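You operate a simulated robot arm through the tools that you are given. There is no shell and no other tool. Be economical: measure what you need, move in short steps, check, and stop when the job is done.

Carry out the task below with a simulated two-armed robot. There is one attempt and no reset: what you move stays moved.

TASK
Take the slim brown case and leave it on the top of the small table. Put the roll labelled "100" from the top of the brown plate on the bench top before the green chest. Put the grey parcel on the top of the grey bench away on the bench top beside the hoop stand. Put the black weight on the top of the grey bench away on the top of the wide table. Put the green spool on the top of the grey bench away on the top of the white table. Fetch the blue block and set it on the top of the green-edged board. Turn the thin grey knob to 50. Open the upper chest drawer, take the roll that says "150" from the top of the wide chest and leave it in the inside of the upper chest drawer and shut the drawer again. Put the steel block labelled "crease" from the top of the wide table on the small dark red book and the steel block labelled "rivet" on the beige wooden board. Take the grey square box and leave it on top of the square red book. Do these in any order. Set down upright: slim brown case, roll, black weight, blue block.

The check looks at the end state, three seconds after you hand in, the way a careful person would. Anything else that was tipped, shoved, dropped, spilled or broken makes it a failure.

THE ROBOT
Two 7-joint arms with two-finger grippers on one trunk, on a base that drives. Base frame: it is fixed to the floor where the robot stands at the start and does not move with it; the origin is under the middle of the robot, x ahead of it, y to its left, z up. Lengths are in m, angles in rad, forces in N, time in s.
The left shoulder is at the start at [0.04, 0.17, 1.148], the right one opposite. With the tool pointing down near the work surface each hand reaches from about 0.1 to 0.66 m from the robot's upright axis, wherever it stands, measured 20 degrees to its own side. Places, roughly: beige wooden board (20x19x2 cm) [-5.2, 6.9, 0.8]; bench top before the green chest (26x20 cm) [0.52, 2.56, 0.8]; bench top beside the hoop stand (17x32 cm) [0.58, 1.36, 0.8]; black weight (10x6x10 cm) [0.7, -2.9, 0.8]; blue block (8x5x6 cm) [0.7, -3.2, 0.8]; copper roll, green roll [-7, 7, 1]; green spool (5x5x3 cm) [0.6, -3.2, 0.8]; grey parcel (15x7x6 cm) [0.7, -2.5, 0.8]; grey square box (7x7x5 cm) [-4.9, 6.9, 0.8]; inside of the upper chest drawer [-6.6, 6.9, 0.5]; red roll, teal roll [0.75, -1.75, 0.75]; slim brown case (13x5x9 cm) [0.5, 0, 0.8]; small dark red book (13x9x2 cm) [-5.9, 6.9, 0.8]; square red book (14x12x3 cm) [-4.5, 6.9, 0.8]; steel block [-5.5, 7, 0.75]; thin grey knob [0.6, -3.7, 0.8]; top of the green-edged board (19x16 cm) [-2.96, -0.38, 0.82]; top of the small table [-1.4, -1.4, 0.8]; top of the white table [-7.7, -0.1, 0.8]; top of the wide table [-5, 7.1, 0.8]; upper chest drawer [-6.6, 7.1, 0.5]. Payload 2.69 kg a hand.
The TCP of each hand is the grasp point between the finger pads, 0.02 m short of the fingertips. In the tool frame z runs along the fingers and y along their closing line. The gripper opens to 0.1 m. The gripper's body begins 0.063 m behind the TCP.
Orientation is that of the tool frame in the base frame, as [roll, pitch, yaw] about the fixed x, y, z axes, in that order (R = Rz(yaw) Ry(pitch) Rx(roll)). With the fingers straight down and closing along the base's y, the tool's x points along the base's -x, its y along +y and its z along -z.

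THE INTERFACE
- The arms move only by the tool play_rows. It takes "left_deltas", "right_deltas" or both (then of equal length, played together; a hand with none holds still); each is one flat list of numbers, 7 for each row, row after row: the turn, a rotation vector about the base's x, y, z in rad, then the shift along the base's x, y, z in m, then the finger opening in m, from 0 to 0.1. In form: [wx, wy, wz, x, y, z, hand, wx, wy, wz, x, y, z, hand, ...]. A call has 1 to 10 rows; each row is the pose to reach, as a shift and turn from the pose commanded when the call began. Each row takes 0.2 s and may step no farther than 0.05 m and 0.15 rad from the row before; otherwise, or with a gripper value out of range, the whole call is refused. Where a pose cannot be reached the arm comes as near as it can. A force on the tool above 40 N (or 10 N above the force at the start of the call, whichever is more), or a blocked arm, ends the call early, and 0.2 s more pass. The fingers move at their own pace (about 0.108 m/s each) and stop on an object; they squeeze with about 26 N. The grip force told is the motor's: it shows also when the fingers shut on nothing. Time passes only in rows, and 0.2 s behind the last, so rows that repeat a pose let the fingers close. It gives the time, the measured TCP pose, the force on the tool (base axes), the opening and the grip force at its end, in the units of the frame above (readings bear some noise), with the torque about the TCP (base axes, N m) and any sound that the robot's microphone picked up, and new pictures: "show" is both (left out), scene, wrist or none (wrist: the cameras of the hands that moved).
- Cameras (640 x 400 px; columns grow to the right, rows downward): "scene" is now at [0.1816, -0.0117, 1.0799]; the picture's right is [-0.11, -0.99, 0.00], its down [-0.17, 0.02, -0.98] and it looks along [0.98, -0.11, -0.17] (base axes); focal length 214 px, centre (320, 200). "left" rides on the left gripper at [0.07, 0.019, -0.099] in its tool frame; the picture's right is [-0.26, 0.97, 0.00], its down [-0.75, -0.20, -0.63] and it looks along [-0.61, -0.16, 0.78] (tool axes); focal length 230 px, centre (320, 200). "right" rides on the right gripper at [0.07, -0.019, -0.099] in its tool frame; the picture's right is [0.26, 0.97, 0.00], its down [-0.75, 0.20, -0.63] and it looks along [-0.61, 0.16, 0.78] (tool axes); focal length 230 px, centre (320, 200). There is no depth. A picture from a camera that has moved, and an enlarged one, comes with that camera's place and axes in the base frame and with its lens.
- raise_lower(by): slides the trunk up (or, below 0, down) by that many m; the arms and the scene camera ride with it, the base frame stays. It gives what a move gives, with no picture.
- base_move(legs): drives the robot by 1 to 6 legs, each [ahead, turn to the left] in m and rad, along the robot's own axes; the way and the turn of a leg run together, so that a leg with both is an arc; at most 1.5 m and 3.142 rad a leg. The arms and the cameras ride along, it lands a little off, and it stops where it bumps. It gives what a move gives, and a new picture of the scene camera.
- head_to(pan, tilt): turns the head with the scene camera to pan (to the left, within 1.047 rad either way) and tilt (down, from -0.506 to 1.204), counted from straight ahead of the robot. It gives what a move gives, and a new picture of the scene camera.
- inspect(camera, box): a new picture of the part [left, top, right, bottom] of that camera's present view, enlarged. It takes no simulated time.
- close_job(): hands the job in; it is judged then, once.

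Go step by step. Nothing tells you exact positions but the pictures and the camera data: compare them with the known pose of the tool, close in by small moves and look again before you grip or let go. The budget is 556 turns and 360 pictures, counting those below and the enlarged ones. Unless the task says otherwise, let go and move clear before handing in.

The tools are called as a command line: name --argument value ..., lists and objects as JSON in quotes. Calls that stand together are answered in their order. play_rows: Moves the arms, as the interface text tells. Its arguments: {"type":"object","properties":{"left_deltas":{"type":"array"},"right_deltas":{"type":"array"},"show":{"type":"string","enum":["both","scene","wrist","none"]}},"required":[]} The other tools are called the same way: raise_lower (by) slides the trunk up or down; base_move (legs) drives the base; head_to (pan, tilt) turns the head that bears the scene camera; inspect (camera, box) takes an enlarged picture of a part of a camera's view; close_job () hands the job in.

At the start:

```text
time: 0.0
left_tcp_pos: [0.4014, 0.1556, 1.0037]
left_tool_rot: [-3.141, -0.003, -3.137]
left_ft_force: [0.0, -0.4, -0.4]
left_torque: [-0.02, 0.01, 0.02]
left_finger_gap: 0.0998
left_finger_force: 0.1
right_tcp_pos: [0.3354, -0.1442, 1.0571]
right_tool_rot: [3.14, -0.001, -3.137]
right_ft_force: [0.5, 0.7, -0.5]
right_torque: [-0.02, 0.0, -0.01]
right_finger_gap: 0.0998
right_finger_force: 0.0
trunk travel left (down, up): [-0.375, 0.315]
robot x, y, heading: [0.0023, -0.0015, 0.003]
head pan, tilt: [-0.108, 0.157]
```

scene: 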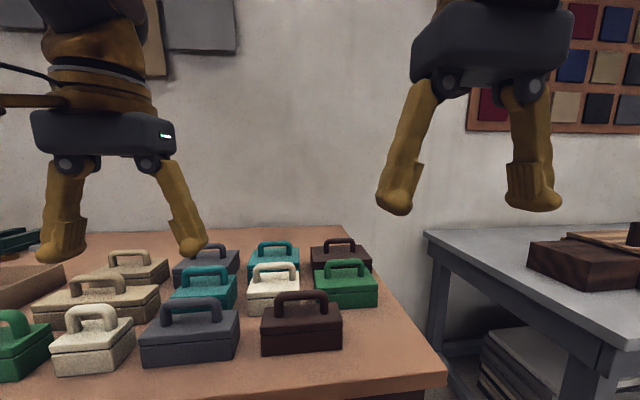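
right: 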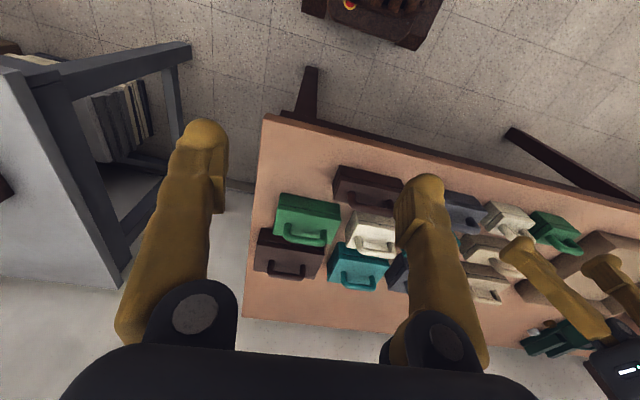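
left: 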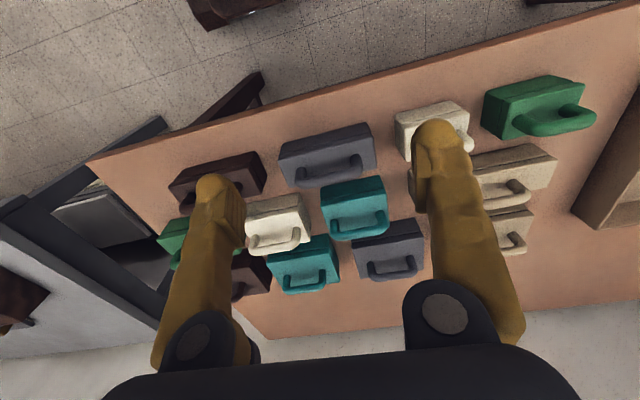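

I see a bench of handled cases. The front brown one works out to about [0.52, -0.01], so I'll look closer to tell it from the rear brown one.

inspect --camera "scene" --box '[220, 220, 420, 370]'

head_to --pan 0 --tilt 0.7

```text
2.67 times, centred on (320, 295) of scene
camera zoom: at [0.1816, -0.0117, 1.0799], right [-0.11, -0.99, 0.0], down [-0.17, 0.02, -0.98], along [0.98, -0.11, -0.17], focal length 572 px, centre (320, -53)
```

zoom: 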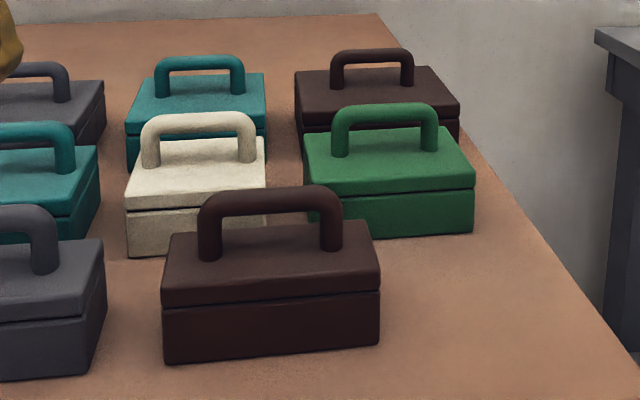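

```text
time: 1.0
left_tcp_pos: [0.3872, 0.1555, 1.0095]
left_tool_rot: [-3.14, 0.013, -3.136]
left_ft_force: [0.0, -0.2, 1.0]
left_torque: [0.01, 0.02, 0.01]
left_finger_gap: 0.0999
left_finger_force: 0.0
right_tcp_pos: [0.3194, -0.1438, 1.0622]
right_tool_rot: [-3.139, 0.014, -3.136]
right_ft_force: [0.4, -0.7, -0.2]
right_torque: [-0.02, -0.01, 0.04]
right_finger_gap: 0.0999
right_finger_force: 0.1
trunk travel left (down, up): [-0.375, 0.315]
robot x, y, heading: [0.0005, -0.0035, -0.002]
head pan, tilt: [0.0, 0.7]
camera scene: at [0.1739, -0.0017, 1.0305], right [0.0, -1.0, 0.0], down [-0.66, 0.0, -0.75], along [0.75, 0.0, -0.66], focal length 214 px, centre (320, 200)
```

scene: 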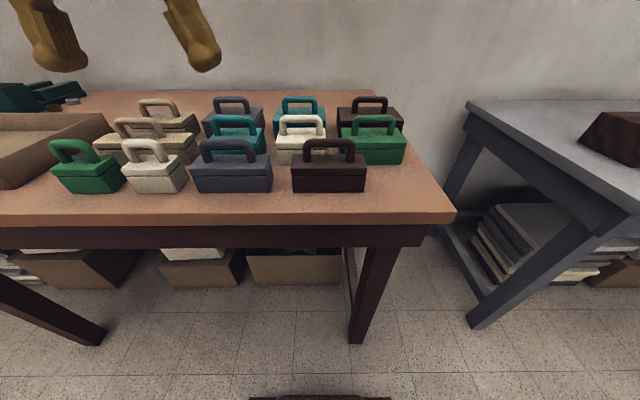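

The front brown case at about [0.49, -0.01] is the shallow one, so it is the slim case. I'll turn the right hand 90° above it so the fingers close across the handle, and move the left hand aside.

play_rows --right_deltas '[0, 0, 0.15, 0.01, 0.01, 0, 0.1, 0, 0, 0.3, 0.03, 0.02, 0, 0.1, 0, 0, 0.45, 0.05, 0.03, 0, 0.1, 0, 0, 0.6, 0.07, 0.045, 0, 0.1, 0, 0, 0.75, 0.09, 0.06, 0, 0.1, 0, 0, 0.9, 0.11, 0.075, 0, 0.1, 0, 0, 1.05, 0.13, 0.09, 0, 0.1, 0, 0, 1.2, 0.15, 0.1, 0, 0.1, 0, 0, 1.35, 0.16, 0.115, 0, 0.1, 0, 0, 1.5, 0.17, 0.125, 0, 0.1]' --left_deltas '[0, 0, 0, 0, 0.03, 0, 0.1, 0, 0, 0, 0, 0.06, 0, 0.1, 0, 0, 0, 0, 0.09, 0.01, 0.1, 0, 0, 0, 0, 0.1, 0.01, 0.1, 0, 0, 0, 0, 0.1, 0.01, 0.1, 0, 0, 0, 0, 0.1, 0.01, 0.1, 0, 0, 0, 0, 0.1, 0.01, 0.1, 0, 0, 0, 0, 0.1, 0.01, 0.1, 0, 0, 0, 0, 0.1, 0.01, 0.1, 0, 0, 0, 0, 0.1, 0.01, 0.1]' --show "both"

```text
time: 3.2
left_tcp_pos: [0.388, 0.2556, 1.0213]
left_tool_rot: [3.141, 0.013, -3.137]
left_ft_force: [-0.8, 0.2, 0.0]
left_torque: [0.02, 0.0, -0.01]
left_finger_gap: 0.1002
left_finger_force: 0.1
right_tcp_pos: [0.4915, -0.0169, 1.0628]
right_tool_rot: [3.14, 0.015, -1.634]
right_ft_force: [0.6, 0.3, 0.1]
right_torque: [-0.03, -0.01, 0.0]
right_finger_gap: 0.1003
right_finger_force: 0.1
trunk travel left (down, up): [-0.375, 0.315]
robot x, y, heading: [-0.0014, -0.0016, 0.0]
head pan, tilt: [0.0, 0.7]
camera scene: at [0.1738, -0.0016, 1.0304], right [0.0, -1.0, 0.0], down [-0.66, 0.0, -0.75], along [0.75, 0.0, -0.66], focal length 214 px, centre (320, 200)
camera right: at [0.5043, -0.0882, 1.1601], right [-0.98, -0.2, 0.0], down [-0.15, 0.75, 0.64], along [-0.12, 0.63, -0.77], focal length 230 px, centre (320, 200)
camera left: at [0.3176, 0.2735, 1.1189], right [0.25, 0.97, 0.0], down [0.74, -0.2, 0.64], along [0.62, -0.16, -0.77], focal length 230 px, centre (320, 200)
```

scene: 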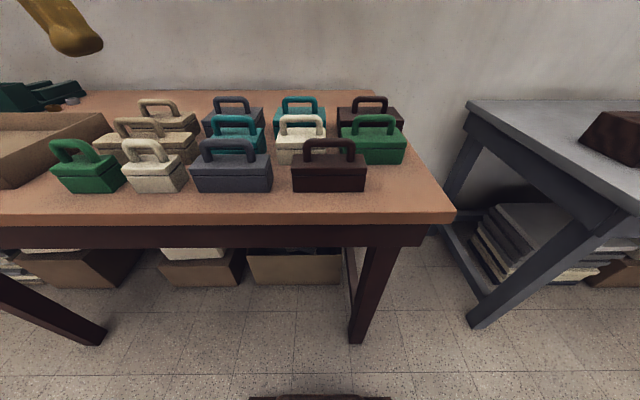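
right: 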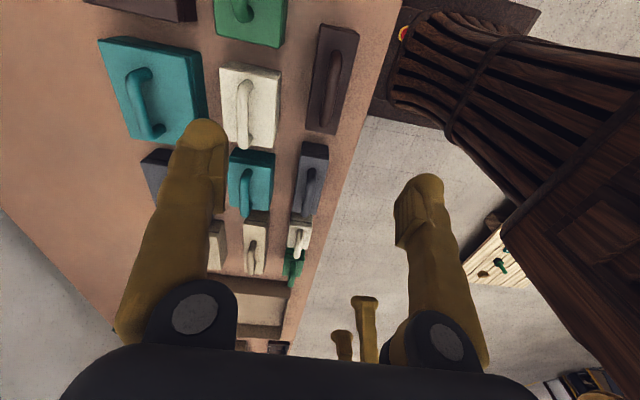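
left: 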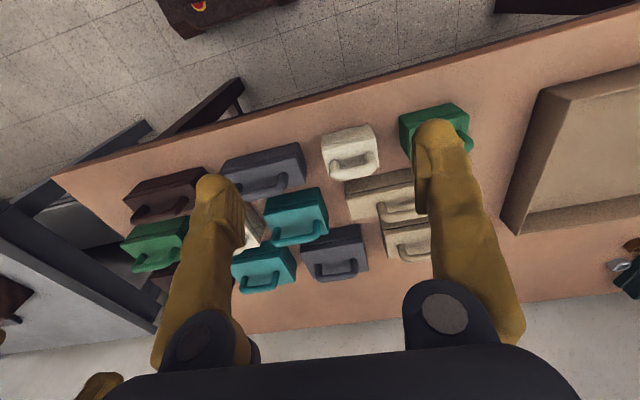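

The right wrist view shows the brown case and its handle ahead of the open fingers. I'll enlarge both views to find the handle.

inspect --camera "right" --box '[260, 0, 420, 150]'

inspect --camera "scene" --box '[270, 120, 390, 210]'

```text
2.67 times, centred on (340, 75) of right
camera zoom: at [0.5043, -0.0882, 1.1601], right [-0.98, -0.2, 0.0], down [-0.15, 0.75, 0.64], along [-0.12, 0.63, -0.77], focal length 614 px, centre (267, 533)
```

zoom: 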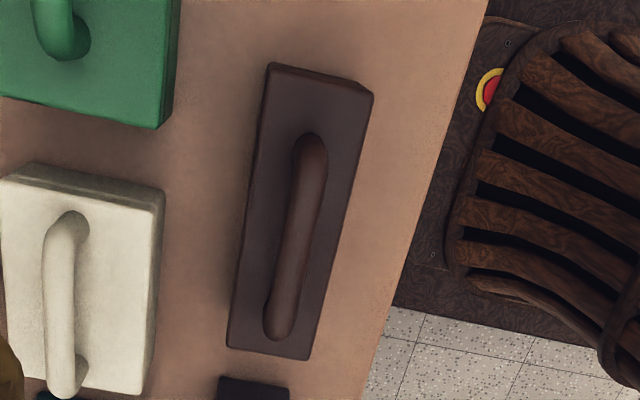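

```text
4.44 times, centred on (330, 165) of scene
camera zoom: at [0.1738, -0.0016, 1.0304], right [0.0, -1.0, 0.0], down [-0.66, 0.0, -0.75], along [0.75, 0.0, -0.66], focal length 953 px, centre (276, 356)
```

zoom: 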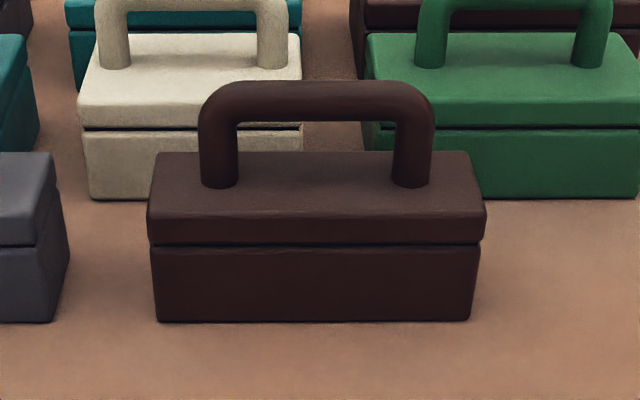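

Triangulating the two views puts the handle bar at about [0.479, -0.016, 0.879], square to the base. I'll lower the right hand most of the way with the fingers half open.

play_rows --right_deltas '[0, 0, 0.03, -0.006, 0, -0.03, 0.06, 0, 0, 0.063, -0.0125, 0, -0.07, 0.06, 0, 0, 0.063, -0.0125, 0, -0.11, 0.06, 0, 0, 0.063, -0.0125, 0, -0.14, 0.06]' --show "both"

```text
time: 4.2
left_tcp_pos: [0.3876, 0.2551, 1.0207]
left_tool_rot: [-3.141, 0.014, -3.135]
left_ft_force: [0.4, -1.1, 0.1]
left_torque: [-0.03, -0.01, 0.0]
left_finger_gap: 0.1
left_finger_force: 0.1
right_tcp_pos: [0.4783, -0.0168, 0.9222]
right_tool_rot: [-3.141, 0.017, -1.572]
right_ft_force: [0.4, -0.7, -0.8]
right_torque: [-0.02, 0.03, -0.01]
right_finger_gap: 0.06
right_finger_force: 0.0
trunk travel left (down, up): [-0.375, 0.315]
robot x, y, heading: [0.0014, -0.0002, 0.005]
head pan, tilt: [0.0, 0.7]
camera scene: at [0.1737, -0.0016, 1.0305], right [0.0, -1.0, 0.0], down [-0.66, 0.0, -0.75], along [0.75, 0.0, -0.66], focal length 214 px, centre (320, 200)
camera right: at [0.4956, -0.088, 1.019], right [-0.97, -0.26, 0.0], down [-0.2, 0.74, 0.64], along [-0.16, 0.62, -0.77], focal length 230 px, centre (320, 200)
```

scene: 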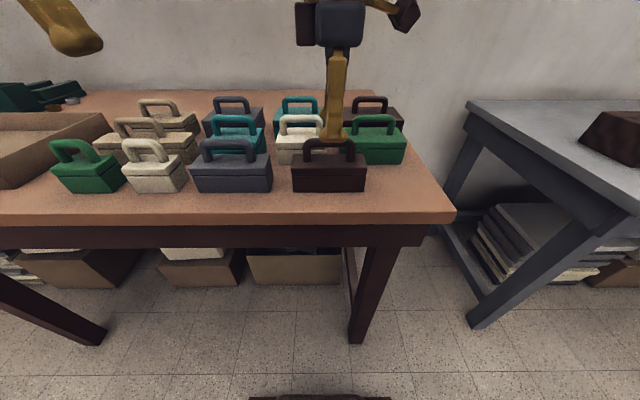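
right: 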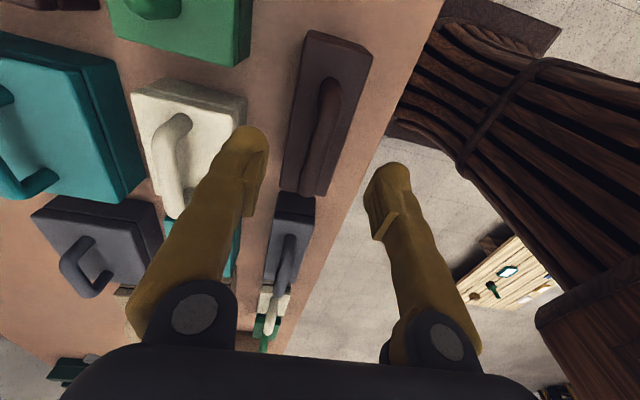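

The fingers straddle the handle in line with it. I'll lower the last 4.5 cm and close.

play_rows --right_deltas '[0, 0, 0, 0, 0, -0.025, 0.06, 0, 0, 0, 0, 0, -0.044, 0.06, 0, 0, 0, 0, 0, -0.044, 0.0, 0, 0, 0, 0, 0, -0.044, 0.0, 0, 0, 0, 0, 0, -0.044, 0.0]' --show "both"

```text
time: 5.4
left_tcp_pos: [0.3872, 0.2554, 1.0209]
left_tool_rot: [-3.141, 0.014, -3.136]
left_ft_force: [0.1, 0.3, -0.4]
left_torque: [0.0, 0.02, -0.01]
left_finger_gap: 0.1
left_finger_force: 0.0
right_tcp_pos: [0.4783, -0.0168, 0.8776]
right_tool_rot: [3.141, 0.016, -1.574]
right_ft_force: [-0.1, 0.4, -0.3]
right_torque: [0.02, -0.03, 0.01]
right_finger_gap: 0.006
right_finger_force: 26.5
trunk travel left (down, up): [-0.375, 0.315]
robot x, y, heading: [-0.0016, -0.0012, 0.001]
head pan, tilt: [0.0, 0.7]
camera scene: at [0.1736, -0.0017, 1.0305], right [0.0, -1.0, 0.0], down [-0.66, 0.0, -0.75], along [0.75, 0.0, -0.66], focal length 214 px, centre (320, 200)
camera right: at [0.4952, -0.0883, 0.9754], right [-0.97, -0.26, 0.0], down [-0.2, 0.74, 0.64], along [-0.16, 0.62, -0.77], focal length 230 px, centre (320, 200)
```

scene: 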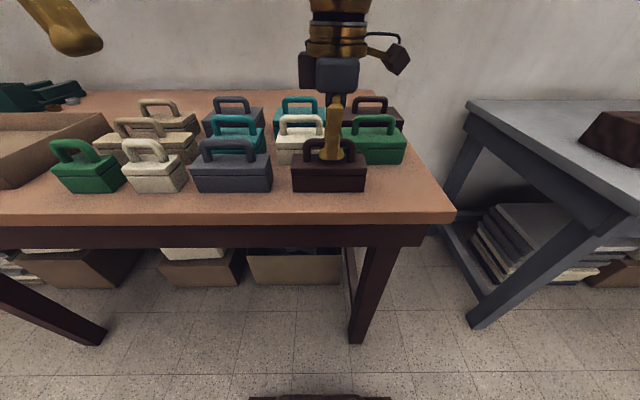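
right: 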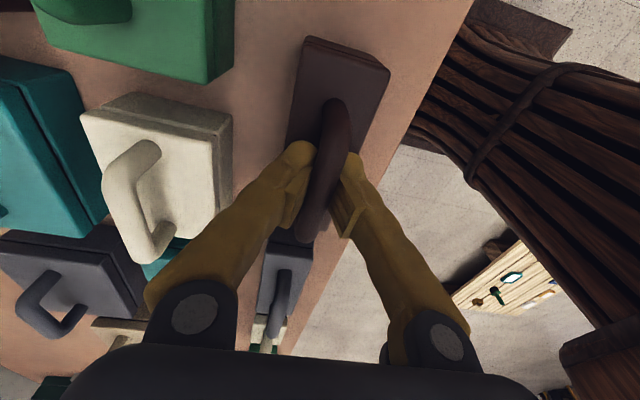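

The fingers have closed on the handle with the full squeeze. I'll lift and check.

play_rows --right_deltas '[0, 0, 0, 0, 0, 0.02, 0, 0, 0, 0, 0, 0, 0.05, 0, 0, 0, 0, 0, 0, 0.09, 0, 0, 0, 0, 0, 0, 0.13, 0, 0, 0, 0, 0, 0, 0.16, 0, 0, 0, 0, -0.04, 0, 0.16, 0, 0, 0, 0, -0.08, 0, 0.16, 0, 0, 0, 0, -0.12, 0, 0.16, 0]' --show "scene"

```text
time: 7.2
left_tcp_pos: [0.3872, 0.2559, 1.021]
left_tool_rot: [-3.14, 0.014, -3.137]
left_ft_force: [0.1, 0.3, -0.1]
left_torque: [0.02, -0.06, -0.02]
left_finger_gap: 0.0999
left_finger_force: 0.1
right_tcp_pos: [0.3556, -0.0195, 1.0403]
right_tool_rot: [-3.139, 0.015, -1.576]
right_ft_force: [-0.5, 0.8, -0.3]
right_torque: [-0.01, -0.03, 0.01]
right_finger_gap: 0.0061
right_finger_force: 26.2
trunk travel left (down, up): [-0.375, 0.315]
robot x, y, heading: [-0.0001, 0.0018, -0.001]
head pan, tilt: [0.0, 0.7]
camera scene: at [0.1726, -0.0017, 1.0307], right [0.0, -1.0, 0.0], down [-0.66, 0.0, -0.75], along [0.75, 0.0, -0.66], focal length 214 px, centre (320, 200)
```

scene: 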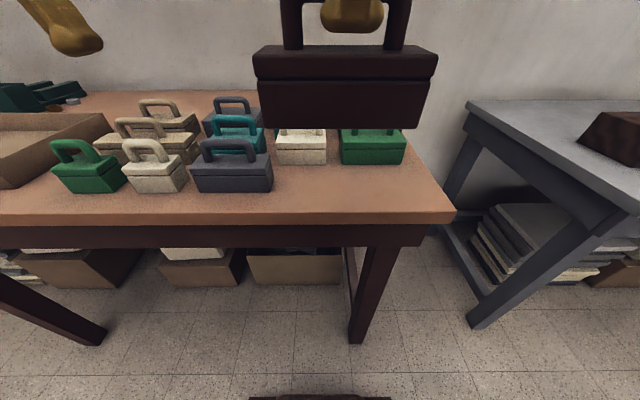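

The case hangs level in the right hand. I'll swing it to the right to clear the view, then back off and turn right.

play_rows --right_deltas '[0, 0, 0, 0, -0.04, 0, 0, 0, 0, 0, 0, -0.08, 0, 0, 0, 0, 0, 0, -0.12, 0, 0, 0, 0, 0, 0, -0.16, 0, 0, 0, 0, 0, 0, -0.2, 0, 0, 0, 0, 0, 0, -0.24, 0, 0]' --show "none"

base_move --legs '[[-0.35, 0], [0, -1.571]]'

head_to --pan 0 --tilt 0.3

```text
time: 8.6
left_tcp_pos: [0.3874, 0.2536, 1.0205]
left_tool_rot: [-3.141, 0.016, -3.136]
left_ft_force: [0.0, -0.5, 0.4]
left_torque: [0.04, 0.0, 0.01]
left_finger_gap: 0.1
left_finger_force: 0.0
right_tcp_pos: [0.3551, -0.2606, 1.0383]
right_tool_rot: [3.139, 0.019, -1.573]
right_ft_force: [0.6, 0.2, -1.0]
right_torque: [0.01, -0.04, -0.02]
right_finger_gap: 0.0063
right_finger_force: 26.1
trunk travel left (down, up): [-0.375, 0.315]
robot x, y, heading: [-0.0001, 0.0027, 0.003]
head pan, tilt: [0.0, 0.7]
```

```text
time: 14.8
left_tcp_pos: [-0.0955, -0.3859, 1.0202]
left_tool_rot: [3.141, 0.014, 1.577]
left_ft_force: [0.0, 0.0, -0.3]
left_torque: [0.01, 0.03, -0.01]
left_finger_gap: 0.0999
left_finger_force: 0.2
right_tcp_pos: [-0.6101, -0.3561, 1.0391]
right_tool_rot: [3.141, 0.017, -3.141]
right_ft_force: [-0.3, 0.3, -0.3]
right_torque: [0.0, -0.01, -0.03]
right_finger_gap: 0.0062
right_finger_force: 26.4
trunk travel left (down, up): [-0.375, 0.315]
robot x, y, heading: [-0.3445, 0.0022, -1.564]
head pan, tilt: [0.0, 0.7]
camera scene: at [-0.3431, -0.1738, 1.0305], right [-1.0, 0.0, 0.0], down [0.0, 0.66, -0.75], along [0.0, -0.75, -0.66], focal length 214 px, centre (320, 200)
```

scene: 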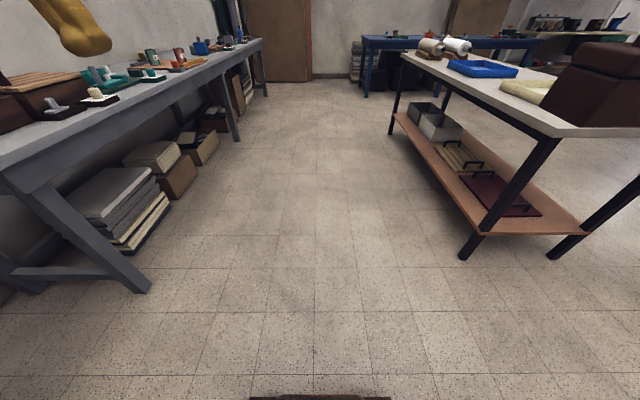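

```text
time: 15.6
left_tcp_pos: [-0.0955, -0.372, 1.0257]
left_tool_rot: [-3.14, 0.029, 1.579]
left_ft_force: [0.8, -1.0, -0.5]
left_torque: [0.02, 0.04, 0.01]
left_finger_gap: 0.1002
left_finger_force: 0.1
right_tcp_pos: [-0.6096, -0.3409, 1.0452]
right_tool_rot: [-3.126, 0.018, 3.141]
right_ft_force: [1.0, -0.9, -0.4]
right_torque: [0.03, -0.03, -0.03]
right_finger_gap: 0.0059
right_finger_force: 25.5
trunk travel left (down, up): [-0.375, 0.315]
robot x, y, heading: [-0.342, -0.0014, -1.568]
head pan, tilt: [0.0, 0.3]
camera scene: at [-0.3429, -0.1842, 1.0662], right [-1.0, 0.0, 0.0], down [0.0, 0.31, -0.95], along [0.0, -0.95, -0.31], focal length 214 px, centre (320, 200)
```

scene: 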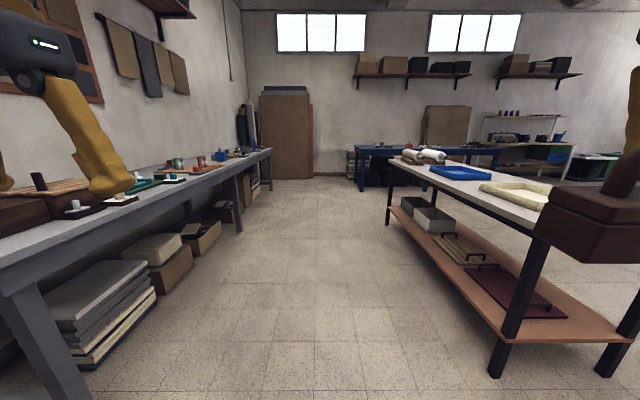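

The small table is on the right, spanning roughly x -1.0 to -1.8 and y -0.8 to -2.2. I'll drive down the aisle and face it.

base_move --legs '[[1.3, 0], [0, -1.571]]'

head_to --pan 0 --tilt 0.6

```text
time: 26.1
left_tcp_pos: [-0.7206, -1.5639, 1.0273]
left_tool_rot: [3.141, 0.031, 0.0]
left_ft_force: [0.5, -0.5, 0.0]
left_torque: [-0.01, 0.01, -0.01]
left_finger_gap: 0.1
left_finger_force: 0.2
right_tcp_pos: [-0.6856, -1.0487, 1.0448]
right_tool_rot: [-3.126, 0.018, 1.563]
right_ft_force: [-0.3, -0.2, -0.3]
right_torque: [-0.03, -0.04, -0.02]
right_finger_gap: 0.0059
right_finger_force: 26.1
trunk travel left (down, up): [-0.375, 0.315]
robot x, y, heading: [-0.3474, -1.3247, 3.138]
head pan, tilt: [0.0, 0.3]
camera scene: at [-0.5281, -1.3267, 1.0665], right [0.0, 1.0, 0.0], down [0.31, 0.0, -0.95], along [-0.95, 0.0, -0.31], focal length 214 px, centre (320, 200)
```

scene: 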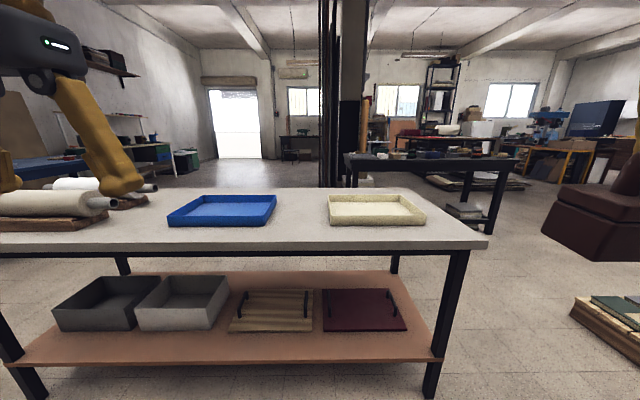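

```text
time: 26.9
left_tcp_pos: [-0.7046, -1.5642, 1.0317]
left_tool_rot: [-3.141, 0.045, 0.0]
left_ft_force: [0.1, -0.5, 0.1]
left_torque: [0.01, -0.03, 0.02]
left_finger_gap: 0.0999
left_finger_force: 0.0
right_tcp_pos: [-0.664, -1.049, 1.0357]
right_tool_rot: [3.12, 0.018, 1.563]
right_ft_force: [-0.9, -0.5, -0.6]
right_torque: [0.08, 0.02, -0.01]
right_finger_gap: 0.0061
right_finger_force: 26.2
trunk travel left (down, up): [-0.375, 0.315]
robot x, y, heading: [-0.3437, -1.3249, 3.135]
head pan, tilt: [0.0, 0.6]
camera scene: at [-0.5232, -1.3275, 1.0391], right [0.01, 1.0, 0.0], down [0.58, 0.0, -0.82], along [-0.82, 0.0, -0.58], focal length 214 px, centre (320, 200)
```

scene: 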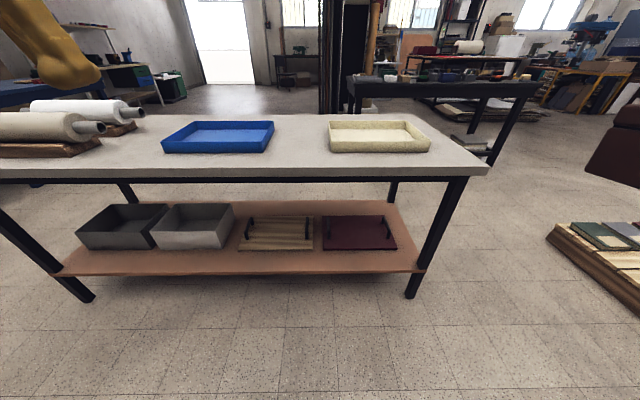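

There is a bare strip about 16 cm wide between the blue and cream trays, near [-1.13, -1.38]. I'll drive closer and turn the case so its length runs away from me.

base_move --legs '[[0.22, 0]]'

play_rows --right_deltas '[0, 0, -0.15, -0.02, -0.03, 0, 0, 0, 0, -0.3, -0.04, -0.06, 0, 0, 0, 0, -0.45, -0.06, -0.09, 0, 0, 0, 0, -0.6, -0.08, -0.12, 0, 0, 0, 0, -0.75, -0.1, -0.15, 0, 0, 0, 0, -0.9, -0.12, -0.18, 0, 0, 0, 0, -1.05, -0.14, -0.21, 0, 0, 0, 0, -1.2, -0.16, -0.24, 0, 0, 0, 0, -1.35, -0.18, -0.27, 0, 0, 0, 0, -1.5, -0.2, -0.3, 0, 0]' --left_deltas '[0, 0, 0, 0.02, -0.03, 0.02, 0.1, 0, 0, 0, 0.04, -0.06, 0.03, 0.1, 0, 0, 0, 0.06, -0.08, 0.03, 0.1, 0, 0, 0, 0.06, -0.08, 0.03, 0.1, 0, 0, 0, 0.06, -0.08, 0.03, 0.1, 0, 0, 0, 0.06, -0.08, 0.03, 0.1, 0, 0, 0, 0.06, -0.08, 0.03, 0.1, 0, 0, 0, 0.06, -0.08, 0.03, 0.1, 0, 0, 0, 0.06, -0.08, 0.03, 0.1, 0, 0, 0, 0.06, -0.08, 0.03, 0.1]' --show "both"

```text
time: 28.6
left_tcp_pos: [-0.9272, -1.56, 1.0309]
left_tool_rot: [3.141, 0.044, -0.003]
left_ft_force: [-0.7, 0.7, -0.8]
left_torque: [-0.02, -0.03, 0.03]
left_finger_gap: 0.0999
left_finger_force: 0.1
right_tcp_pos: [-0.8843, -1.0473, 1.0341]
right_tool_rot: [3.12, 0.017, 1.558]
right_ft_force: [0.4, 0.0, -1.8]
right_torque: [-0.04, -0.06, 0.0]
right_finger_gap: 0.0061
right_finger_force: 25.7
trunk travel left (down, up): [-0.375, 0.315]
robot x, y, heading: [-0.5646, -1.3257, 3.133]
head pan, tilt: [0.0, 0.6]
camera scene: at [-0.7442, -1.3248, 1.0387], right [0.01, 1.0, 0.0], down [0.58, -0.01, -0.81], along [-0.81, 0.01, -0.58], focal length 214 px, centre (320, 200)
```

scene: 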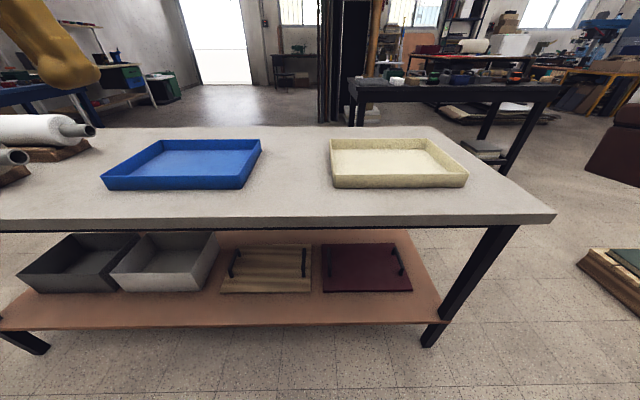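

```text
time: 31.0
left_tcp_pos: [-0.8213, -1.6395, 1.0554]
left_tool_rot: [-3.138, 0.01, -0.005]
left_ft_force: [0.6, -1.0, 0.0]
left_torque: [0.03, 0.09, 0.04]
left_finger_gap: 0.0997
left_finger_force: 0.1
right_tcp_pos: [-1.0576, -1.3392, 1.0758]
right_tool_rot: [3.092, 0.068, 0.021]
right_ft_force: [0.9, 0.0, 0.3]
right_torque: [0.03, 0.05, 0.0]
right_finger_gap: 0.0061
right_finger_force: 26.1
trunk travel left (down, up): [-0.375, 0.315]
robot x, y, heading: [-0.565, -1.3241, 3.136]
head pan, tilt: [0.0, 0.6]
stopped in row 10 (right hand): the arm was blocked; the commanded pose is now the measured one
camera scene: at [-0.7392, -1.3254, 1.0396], right [0.01, 1.0, 0.0], down [0.58, 0.0, -0.82], along [-0.82, 0.01, -0.58], focal length 214 px, centre (320, 200)
camera right: at [-0.9831, -1.3138, 1.1688], right [0.28, -0.96, 0.03], down [-0.7, -0.18, 0.69], along [-0.66, -0.21, -0.72], focal length 230 px, centre (320, 200)
camera left: at [-0.7501, -1.6587, 1.1543], right [-0.26, -0.97, 0.0], down [-0.74, 0.2, 0.64], along [-0.61, 0.17, -0.77], focal length 230 px, centre (320, 200)
```

scene: 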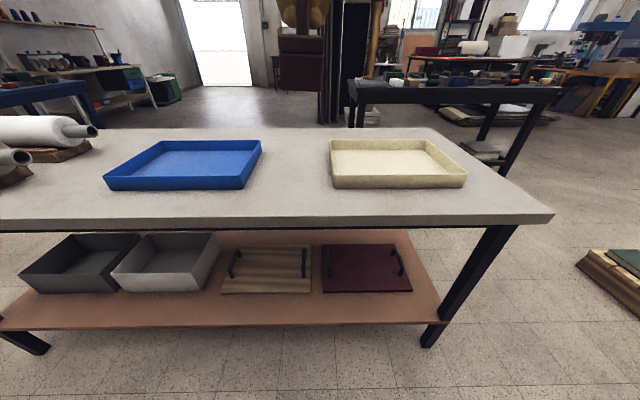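
right: 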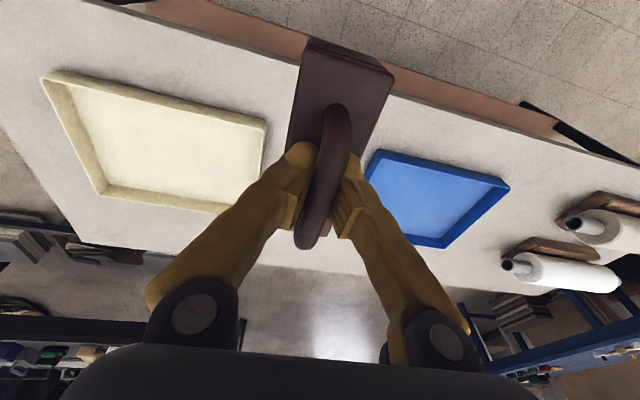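
left: 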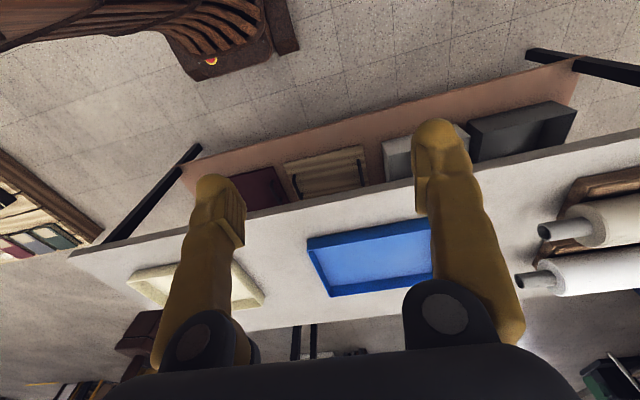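

The arm hit a limit near the end and tilted slightly, but the case is nearly turned and above the gap. I'll level the tool and bring it over [-1.09, -1.387] while lowering.

play_rows --right_deltas '[0.01, -0.01, -0.005, 0, -0.01, -0.02, 0, 0.025, -0.025, -0.01, -0.01, -0.02, -0.04, 0, 0.04, -0.04, -0.02, -0.015, -0.035, -0.07, 0, 0.048, -0.05, -0.02, -0.025, -0.047, -0.1, 0, 0.048, -0.05, -0.02, -0.03, -0.047, -0.12, 0]' --show "both"

```text
time: 32.4
left_tcp_pos: [-0.8016, -1.6372, 1.0475]
left_tool_rot: [-3.139, -0.031, -0.003]
left_ft_force: [0.8, -0.4, 0.9]
left_torque: [-0.02, 0.05, -0.01]
left_finger_gap: 0.0998
left_finger_force: 0.1
right_tcp_pos: [-1.0933, -1.3621, 0.9722]
right_tool_rot: [3.099, 0.026, -0.066]
right_ft_force: [1.1, -0.2, -0.9]
right_torque: [0.0, 0.06, -0.02]
right_finger_gap: 0.0059
right_finger_force: 25.6
trunk travel left (down, up): [-0.375, 0.315]
robot x, y, heading: [-0.568, -1.3296, 3.131]
head pan, tilt: [0.0, 0.6]
stopped in row 5 (right hand): the arm was blocked; the commanded pose is now the measured one
camera scene: at [-0.7404, -1.3243, 1.0395], right [0.01, 1.0, 0.0], down [0.58, -0.01, -0.82], along [-0.82, 0.01, -0.58], focal length 214 px, centre (320, 200)
camera right: at [-1.0225, -1.3438, 1.0674], right [0.19, -0.98, 0.04], down [-0.74, -0.12, 0.66], along [-0.64, -0.15, -0.75], focal length 230 px, centre (320, 200)
```

scene: 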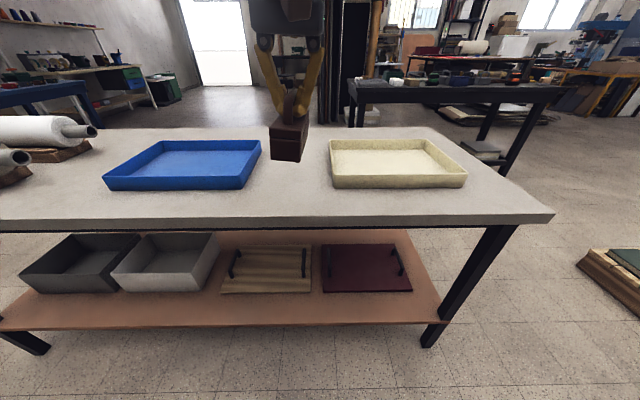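
right: 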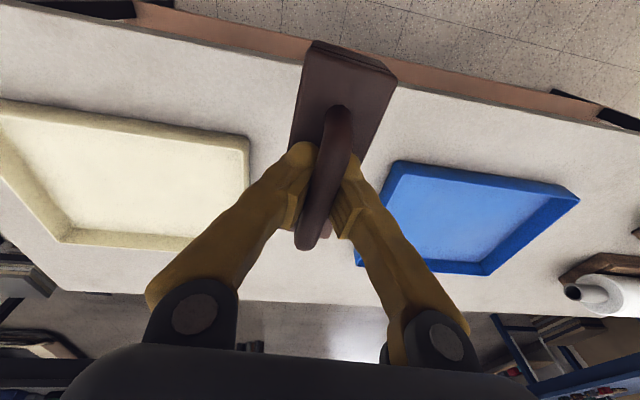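

The reach limit bites toward the left side, so I'll bring the hand out to the right and turn the base left a little to put the spot on the right hand's own side.

play_rows --right_deltas '[0, 0, 0, 0.005, 0.04, 0, 0, 0.02, -0.005, 0, 0.015, 0.08, 0, 0, 0.042, -0.009, 0, 0.015, 0.12, 0, 0, 0.042, -0.009, 0, 0.015, 0.157, 0, 0]' --show "none"

base_move --legs '[[0, 0.35]]'

```text
time: 33.4
left_tcp_pos: [-0.8037, -1.6383, 1.0476]
left_tool_rot: [-3.14, -0.031, -0.004]
left_ft_force: [-0.4, -0.4, -0.6]
left_torque: [-0.01, -0.02, -0.02]
left_finger_gap: 0.0998
left_finger_force: 0.2
right_tcp_pos: [-1.0791, -1.2112, 0.9743]
right_tool_rot: [-3.138, 0.025, -0.051]
right_ft_force: [0.4, 0.1, -0.4]
right_torque: [0.01, -0.02, -0.03]
right_finger_gap: 0.006
right_finger_force: 25.6
trunk travel left (down, up): [-0.375, 0.315]
robot x, y, heading: [-0.5658, -1.3221, 3.132]
head pan, tilt: [0.0, 0.6]
```

```text
time: 34.3
left_tcp_pos: [-0.7792, -1.6652, 1.0566]
left_tool_rot: [3.115, -0.006, 0.007]
left_ft_force: [0.4, -0.1, -0.5]
left_torque: [0.01, 0.1, -0.01]
left_finger_gap: 0.1
left_finger_force: 0.0
right_tcp_pos: [-1.0499, -1.2334, 0.9916]
right_tool_rot: [3.139, 0.058, -0.007]
right_ft_force: [0.5, -0.4, -0.6]
right_torque: [0.01, 0.07, 0.01]
right_finger_gap: 0.0061
right_finger_force: 26.0
trunk travel left (down, up): [-0.375, 0.315]
robot x, y, heading: [-0.5669, -1.3262, -3.108]
head pan, tilt: [0.0, 0.6]
stopped in leg 1: the robot was blocked; the commanded pose is now the measured one
camera scene: at [-0.739, -1.3334, 1.0396], right [-0.03, 1.0, 0.0], down [0.58, 0.02, -0.82], along [-0.82, -0.03, -0.58], focal length 214 px, centre (320, 200)
```

scene: 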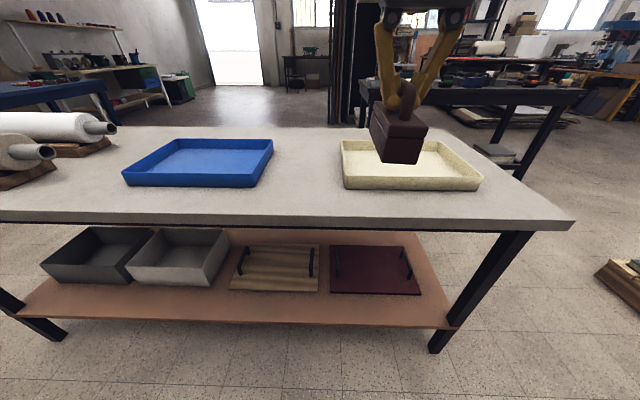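

The base turn was blocked near the table. I'll back off, sidestep toward -y, and face the table again so the gap lies to the right of centre.

base_move --legs '[[-0.25, 0], [0, 0.57], [0.29, 0], [0, -0.6]]'

```text
time: 41.1
left_tcp_pos: [-0.7693, -1.8202, 1.0551]
left_tool_rot: [-3.134, -0.013, 0.008]
left_ft_force: [-0.1, -0.3, 0.0]
left_torque: [0.01, 0.0, -0.02]
left_finger_gap: 0.0997
left_finger_force: 0.1
right_tcp_pos: [-1.0334, -1.3839, 0.9893]
right_tool_rot: [3.138, 0.053, -0.027]
right_ft_force: [-0.2, 0.0, -0.8]
right_torque: [0.0, 0.02, -0.02]
right_finger_gap: 0.0061
right_finger_force: 25.8
trunk travel left (down, up): [-0.375, 0.315]
robot x, y, heading: [-0.5478, -1.486, -3.123]
head pan, tilt: [0.0, 0.6]
camera scene: at [-0.7249, -1.4936, 1.0391], right [-0.02, 1.0, 0.0], down [0.58, 0.01, -0.82], along [-0.82, -0.01, -0.58], focal length 214 px, centre (320, 200)
```

scene: 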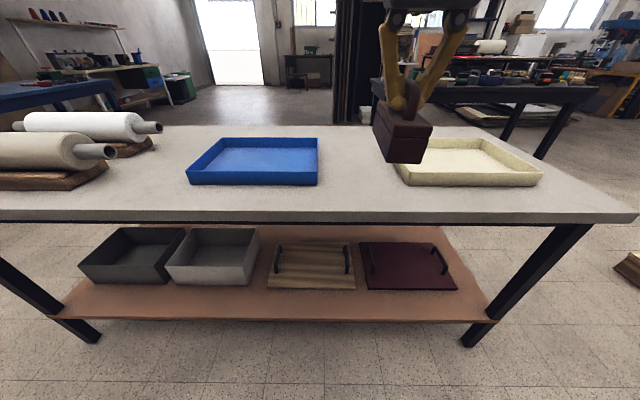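

Now the hand is over the gap line at y=-1.384. I'll level it, go out to x=-1.09 and lower to just above the top.

play_rows --right_deltas '[0, -0.015, 0, -0.02, 0, -0.02, 0, 0, -0.036, 0, -0.04, 0, -0.04, 0, 0, -0.036, 0, -0.055, 0, -0.065, 0, 0, -0.036, 0, -0.055, 0, -0.085, 0, 0, -0.036, 0, -0.055, 0, -0.095, 0]' --show "both"

```text
time: 42.3
left_tcp_pos: [-0.7649, -1.829, 1.0577]
left_tool_rot: [3.123, -0.019, -0.012]
left_ft_force: [0.5, 0.4, -0.4]
left_torque: [-0.02, -0.01, 0.0]
left_finger_gap: 0.0999
left_finger_force: 0.1
right_tcp_pos: [-1.0753, -1.3854, 0.9002]
right_tool_rot: [3.138, 0.031, -0.028]
right_ft_force: [-1.1, 0.0, -1.0]
right_torque: [0.07, 0.0, -0.02]
right_finger_gap: 0.006
right_finger_force: 25.7
trunk travel left (down, up): [-0.375, 0.315]
robot x, y, heading: [-0.5514, -1.4913, -3.122]
head pan, tilt: [0.0, 0.6]
camera scene: at [-0.7256, -1.4937, 1.039], right [-0.02, 1.0, 0.0], down [0.58, 0.01, -0.81], along [-0.81, -0.01, -0.58], focal length 214 px, centre (320, 200)
camera right: at [-1.0027, -1.3667, 0.997], right [0.23, -0.97, 0.0], down [-0.74, -0.18, 0.65], along [-0.64, -0.15, -0.76], focal length 230 px, centre (320, 200)
```

scene: 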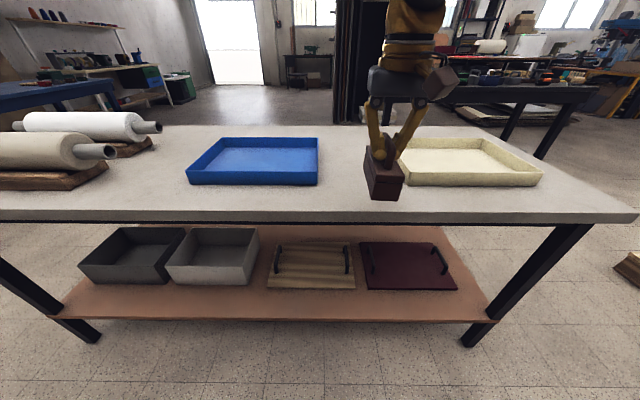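
right: 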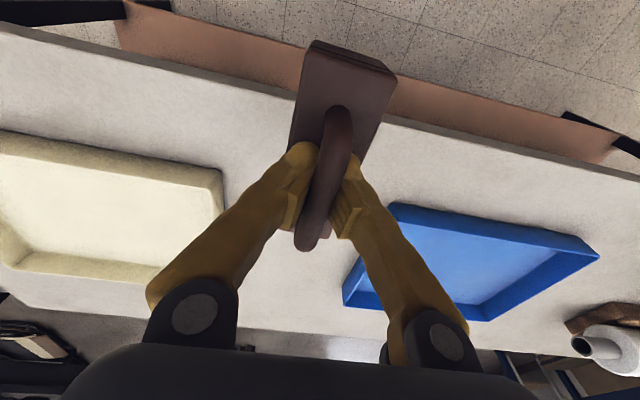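

The case is clear of both trays but close to the front edge. I'll push 4 cm further in, then lower to contact.

play_rows --right_deltas '[0, -0.01, 0, -0.03, 0, 0, 0, 0, -0.014, 0, -0.045, 0, 0, 0, 0, -0.014, 0, -0.045, 0, -0.01, 0, 0, -0.014, 0, -0.045, 0, -0.016, 0, 0, -0.014, 0, -0.045, 0, -0.02, 0, 0, -0.014, 0, -0.045, 0, -0.024, 0]' --show "scene"

```text
time: 43.7
left_tcp_pos: [-0.7651, -1.828, 1.0582]
left_tool_rot: [3.123, -0.017, -0.012]
left_ft_force: [0.4, 0.9, 0.6]
left_torque: [0.0, 0.03, 0.0]
left_finger_gap: 0.0999
left_finger_force: 0.0
right_tcp_pos: [-1.1212, -1.3827, 0.8779]
right_tool_rot: [3.138, 0.018, -0.03]
right_ft_force: [-0.2, 0.2, -0.3]
right_torque: [-0.02, -0.03, 0.0]
right_finger_gap: 0.0057
right_finger_force: 26.3
trunk travel left (down, up): [-0.375, 0.315]
robot x, y, heading: [-0.5483, -1.4882, -3.128]
head pan, tilt: [0.0, 0.6]
camera scene: at [-0.7254, -1.4937, 1.039], right [-0.02, 1.0, 0.0], down [0.58, 0.01, -0.82], along [-0.82, -0.01, -0.58], focal length 214 px, centre (320, 200)
```

scene: 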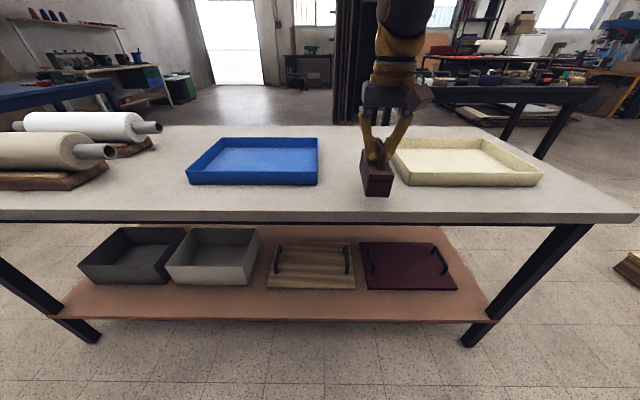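

No contact is felt yet. I'll lower in small steps.

play_rows --right_deltas '[0, 0, 0, 0, 0, -0.003, 0, 0, 0, 0, 0, 0, -0.006, 0]' --show "none"

inspect --camera "scene" --box '[320, 110, 440, 210]'

```text
time: 44.3
left_tcp_pos: [-0.7653, -1.8275, 1.0581]
left_tool_rot: [3.124, -0.018, -0.012]
left_ft_force: [0.0, 0.1, 0.1]
left_torque: [0.0, -0.02, 0.0]
left_finger_gap: 0.1
left_finger_force: 0.0
right_tcp_pos: [-1.1204, -1.3844, 0.8709]
right_tool_rot: [-3.141, 0.021, -0.028]
right_ft_force: [0.4, -0.4, -0.6]
right_torque: [0.01, -0.02, 0.03]
right_finger_gap: 0.0061
right_finger_force: 26.1
trunk travel left (down, up): [-0.375, 0.315]
robot x, y, heading: [-0.5492, -1.4904, -3.126]
head pan, tilt: [0.0, 0.6]
```

```text
4.00 times, centred on (380, 160) of scene
camera zoom: at [-0.7253, -1.4938, 1.039], right [-0.02, 1.0, 0.0], down [0.58, 0.01, -0.82], along [-0.82, -0.01, -0.58], focal length 858 px, centre (80, 360)
```

zoom: 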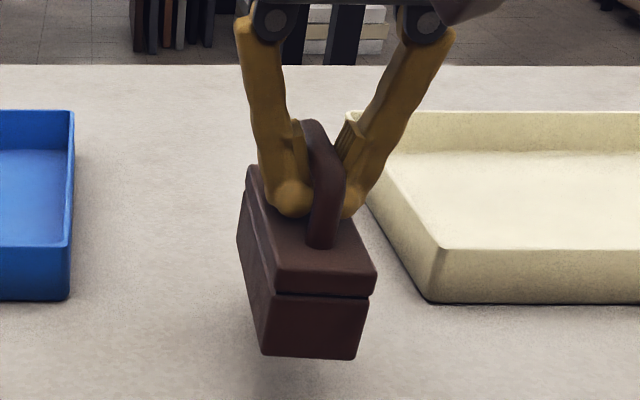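

A contact shadow still shows a small gap below the case. I'll keep lowering in small steps.

play_rows --right_deltas '[0, 0, 0, 0, 0, -0.003, 0, 0, 0, 0, 0, 0, -0.006, 0, 0, 0, 0, 0, 0, -0.009, 0]' --show "none"

inspect --camera "scene" --box '[320, 110, 440, 210]'

```text
time: 45.1
left_tcp_pos: [-0.7639, -1.8285, 1.0586]
left_tool_rot: [3.124, -0.019, -0.013]
left_ft_force: [-0.1, -0.3, 0.7]
left_torque: [-0.02, -0.01, 0.01]
left_finger_gap: 0.1
left_finger_force: 0.0
right_tcp_pos: [-1.1196, -1.3854, 0.8634]
right_tool_rot: [3.138, 0.018, -0.03]
right_ft_force: [-0.5, -0.3, -1.2]
right_torque: [0.02, 0.01, 0.01]
right_finger_gap: 0.0061
right_finger_force: 26.3
trunk travel left (down, up): [-0.375, 0.315]
robot x, y, heading: [-0.5497, -1.4915, -3.125]
head pan, tilt: [0.0, 0.6]
```

```text
4.00 times, centred on (380, 160) of scene
camera zoom: at [-0.7254, -1.4938, 1.039], right [-0.02, 1.0, 0.0], down [0.58, 0.01, -0.82], along [-0.82, -0.01, -0.58], focal length 858 px, centre (80, 360)
```

zoom: 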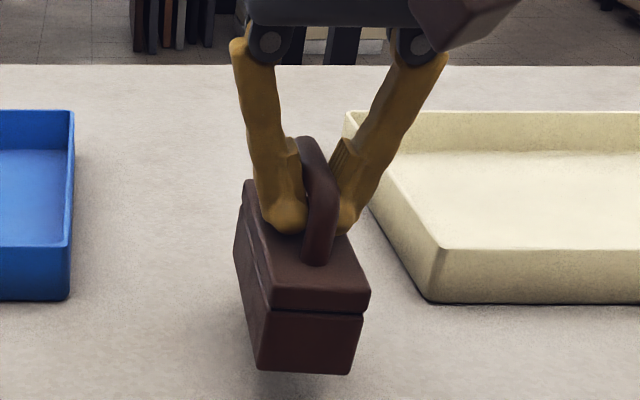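

Still a thin gap; continuing.

play_rows --right_deltas '[0, 0, 0, 0, 0, -0.003, 0, 0, 0, 0, 0, 0, -0.006, 0, 0, 0, 0, 0, 0, -0.009, 0]' --show "none"

inspect --camera "scene" --box '[320, 110, 440, 210]'

```text
time: 45.9
left_tcp_pos: [-0.7651, -1.8285, 1.0579]
left_tool_rot: [3.124, -0.016, -0.012]
left_ft_force: [-0.3, 1.2, 0.1]
left_torque: [-0.01, 0.02, 0.01]
left_finger_gap: 0.1
left_finger_force: 0.0
right_tcp_pos: [-1.1192, -1.3849, 0.8546]
right_tool_rot: [3.138, 0.017, -0.028]
right_ft_force: [0.1, -0.1, -0.9]
right_torque: [0.01, 0.04, 0.04]
right_finger_gap: 0.0058
right_finger_force: 26.2
trunk travel left (down, up): [-0.375, 0.315]
robot x, y, heading: [-0.5488, -1.4845, -3.121]
head pan, tilt: [0.0, 0.6]
```

```text
4.00 times, centred on (380, 160) of scene
camera zoom: at [-0.7254, -1.4938, 1.039], right [-0.02, 1.0, 0.0], down [0.58, 0.01, -0.82], along [-0.82, -0.01, -0.58], focal length 858 px, centre (80, 360)
```

zoom: 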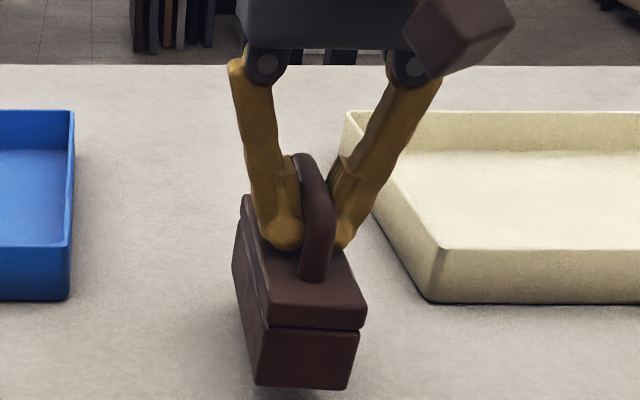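

Nearly touching. I'll lower another 9 mm and watch the force.

play_rows --right_deltas '[0, 0, 0, 0, 0, -0.003, 0, 0, 0, 0, 0, 0, -0.006, 0, 0, 0, 0, 0, 0, -0.009, 0]' --show "none"

inspect --camera "scene" --box '[320, 110, 440, 210]'

```text
time: 46.7
left_tcp_pos: [-0.7652, -1.8283, 1.0573]
left_tool_rot: [3.124, -0.017, -0.013]
left_ft_force: [-0.5, 0.2, 0.1]
left_torque: [0.02, -0.02, -0.03]
left_finger_gap: 0.1001
left_finger_force: 0.1
right_tcp_pos: [-1.1196, -1.3839, 0.8459]
right_tool_rot: [3.141, 0.019, -0.027]
right_ft_force: [0.9, -0.2, -0.8]
right_torque: [0.01, -0.01, 0.0]
right_finger_gap: 0.0061
right_finger_force: 26.2
trunk travel left (down, up): [-0.375, 0.315]
robot x, y, heading: [-0.5493, -1.4883, -3.124]
head pan, tilt: [0.0, 0.6]
```

```text
4.00 times, centred on (380, 160) of scene
camera zoom: at [-0.7254, -1.4938, 1.039], right [-0.02, 1.0, 0.0], down [0.58, 0.01, -0.82], along [-0.81, -0.01, -0.58], focal length 858 px, centre (80, 360)
```

zoom: 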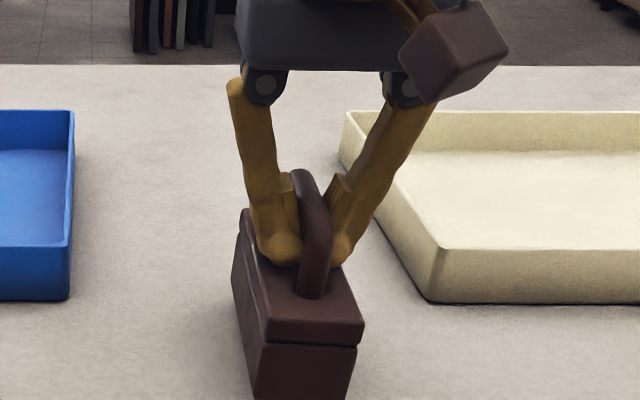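

play_rows --right_deltas '[0, 0, 0, 0, 0, -0.003, 0, 0, 0, 0, 0, 0, -0.006, 0, 0, 0, 0, 0, 0, -0.009, 0]' --show "none"

inspect --camera "scene" --box '[320, 140, 440, 220]'

```text
time: 47.5
left_tcp_pos: [-0.7639, -1.8272, 1.0582]
left_tool_rot: [3.123, -0.018, -0.012]
left_ft_force: [0.3, 0.8, 0.1]
left_torque: [0.0, -0.02, -0.04]
left_finger_gap: 0.0999
left_finger_force: 0.1
right_tcp_pos: [-1.1191, -1.3856, 0.8366]
right_tool_rot: [3.138, 0.019, -0.028]
right_ft_force: [-0.3, -0.5, -0.3]
right_torque: [-0.03, 0.02, 0.0]
right_finger_gap: 0.006
right_finger_force: 26.0
trunk travel left (down, up): [-0.375, 0.315]
robot x, y, heading: [-0.5523, -1.4882, -3.126]
head pan, tilt: [0.0, 0.6]
```

```text
5.00 times, centred on (380, 180) of scene
camera zoom: at [-0.7254, -1.4938, 1.039], right [-0.02, 1.0, 0.0], down [0.58, 0.01, -0.82], along [-0.82, -0.01, -0.58], focal length 1072 px, centre (20, 300)
```

zoom: 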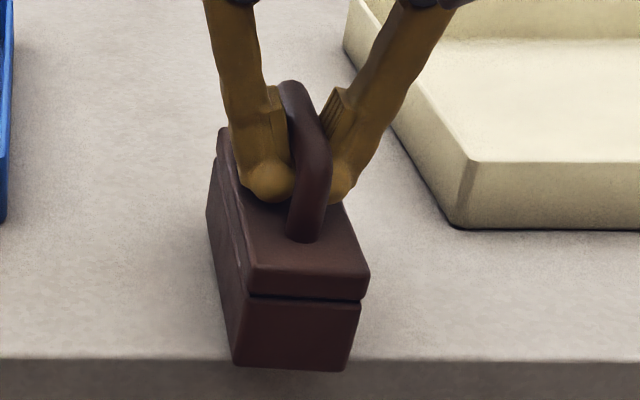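

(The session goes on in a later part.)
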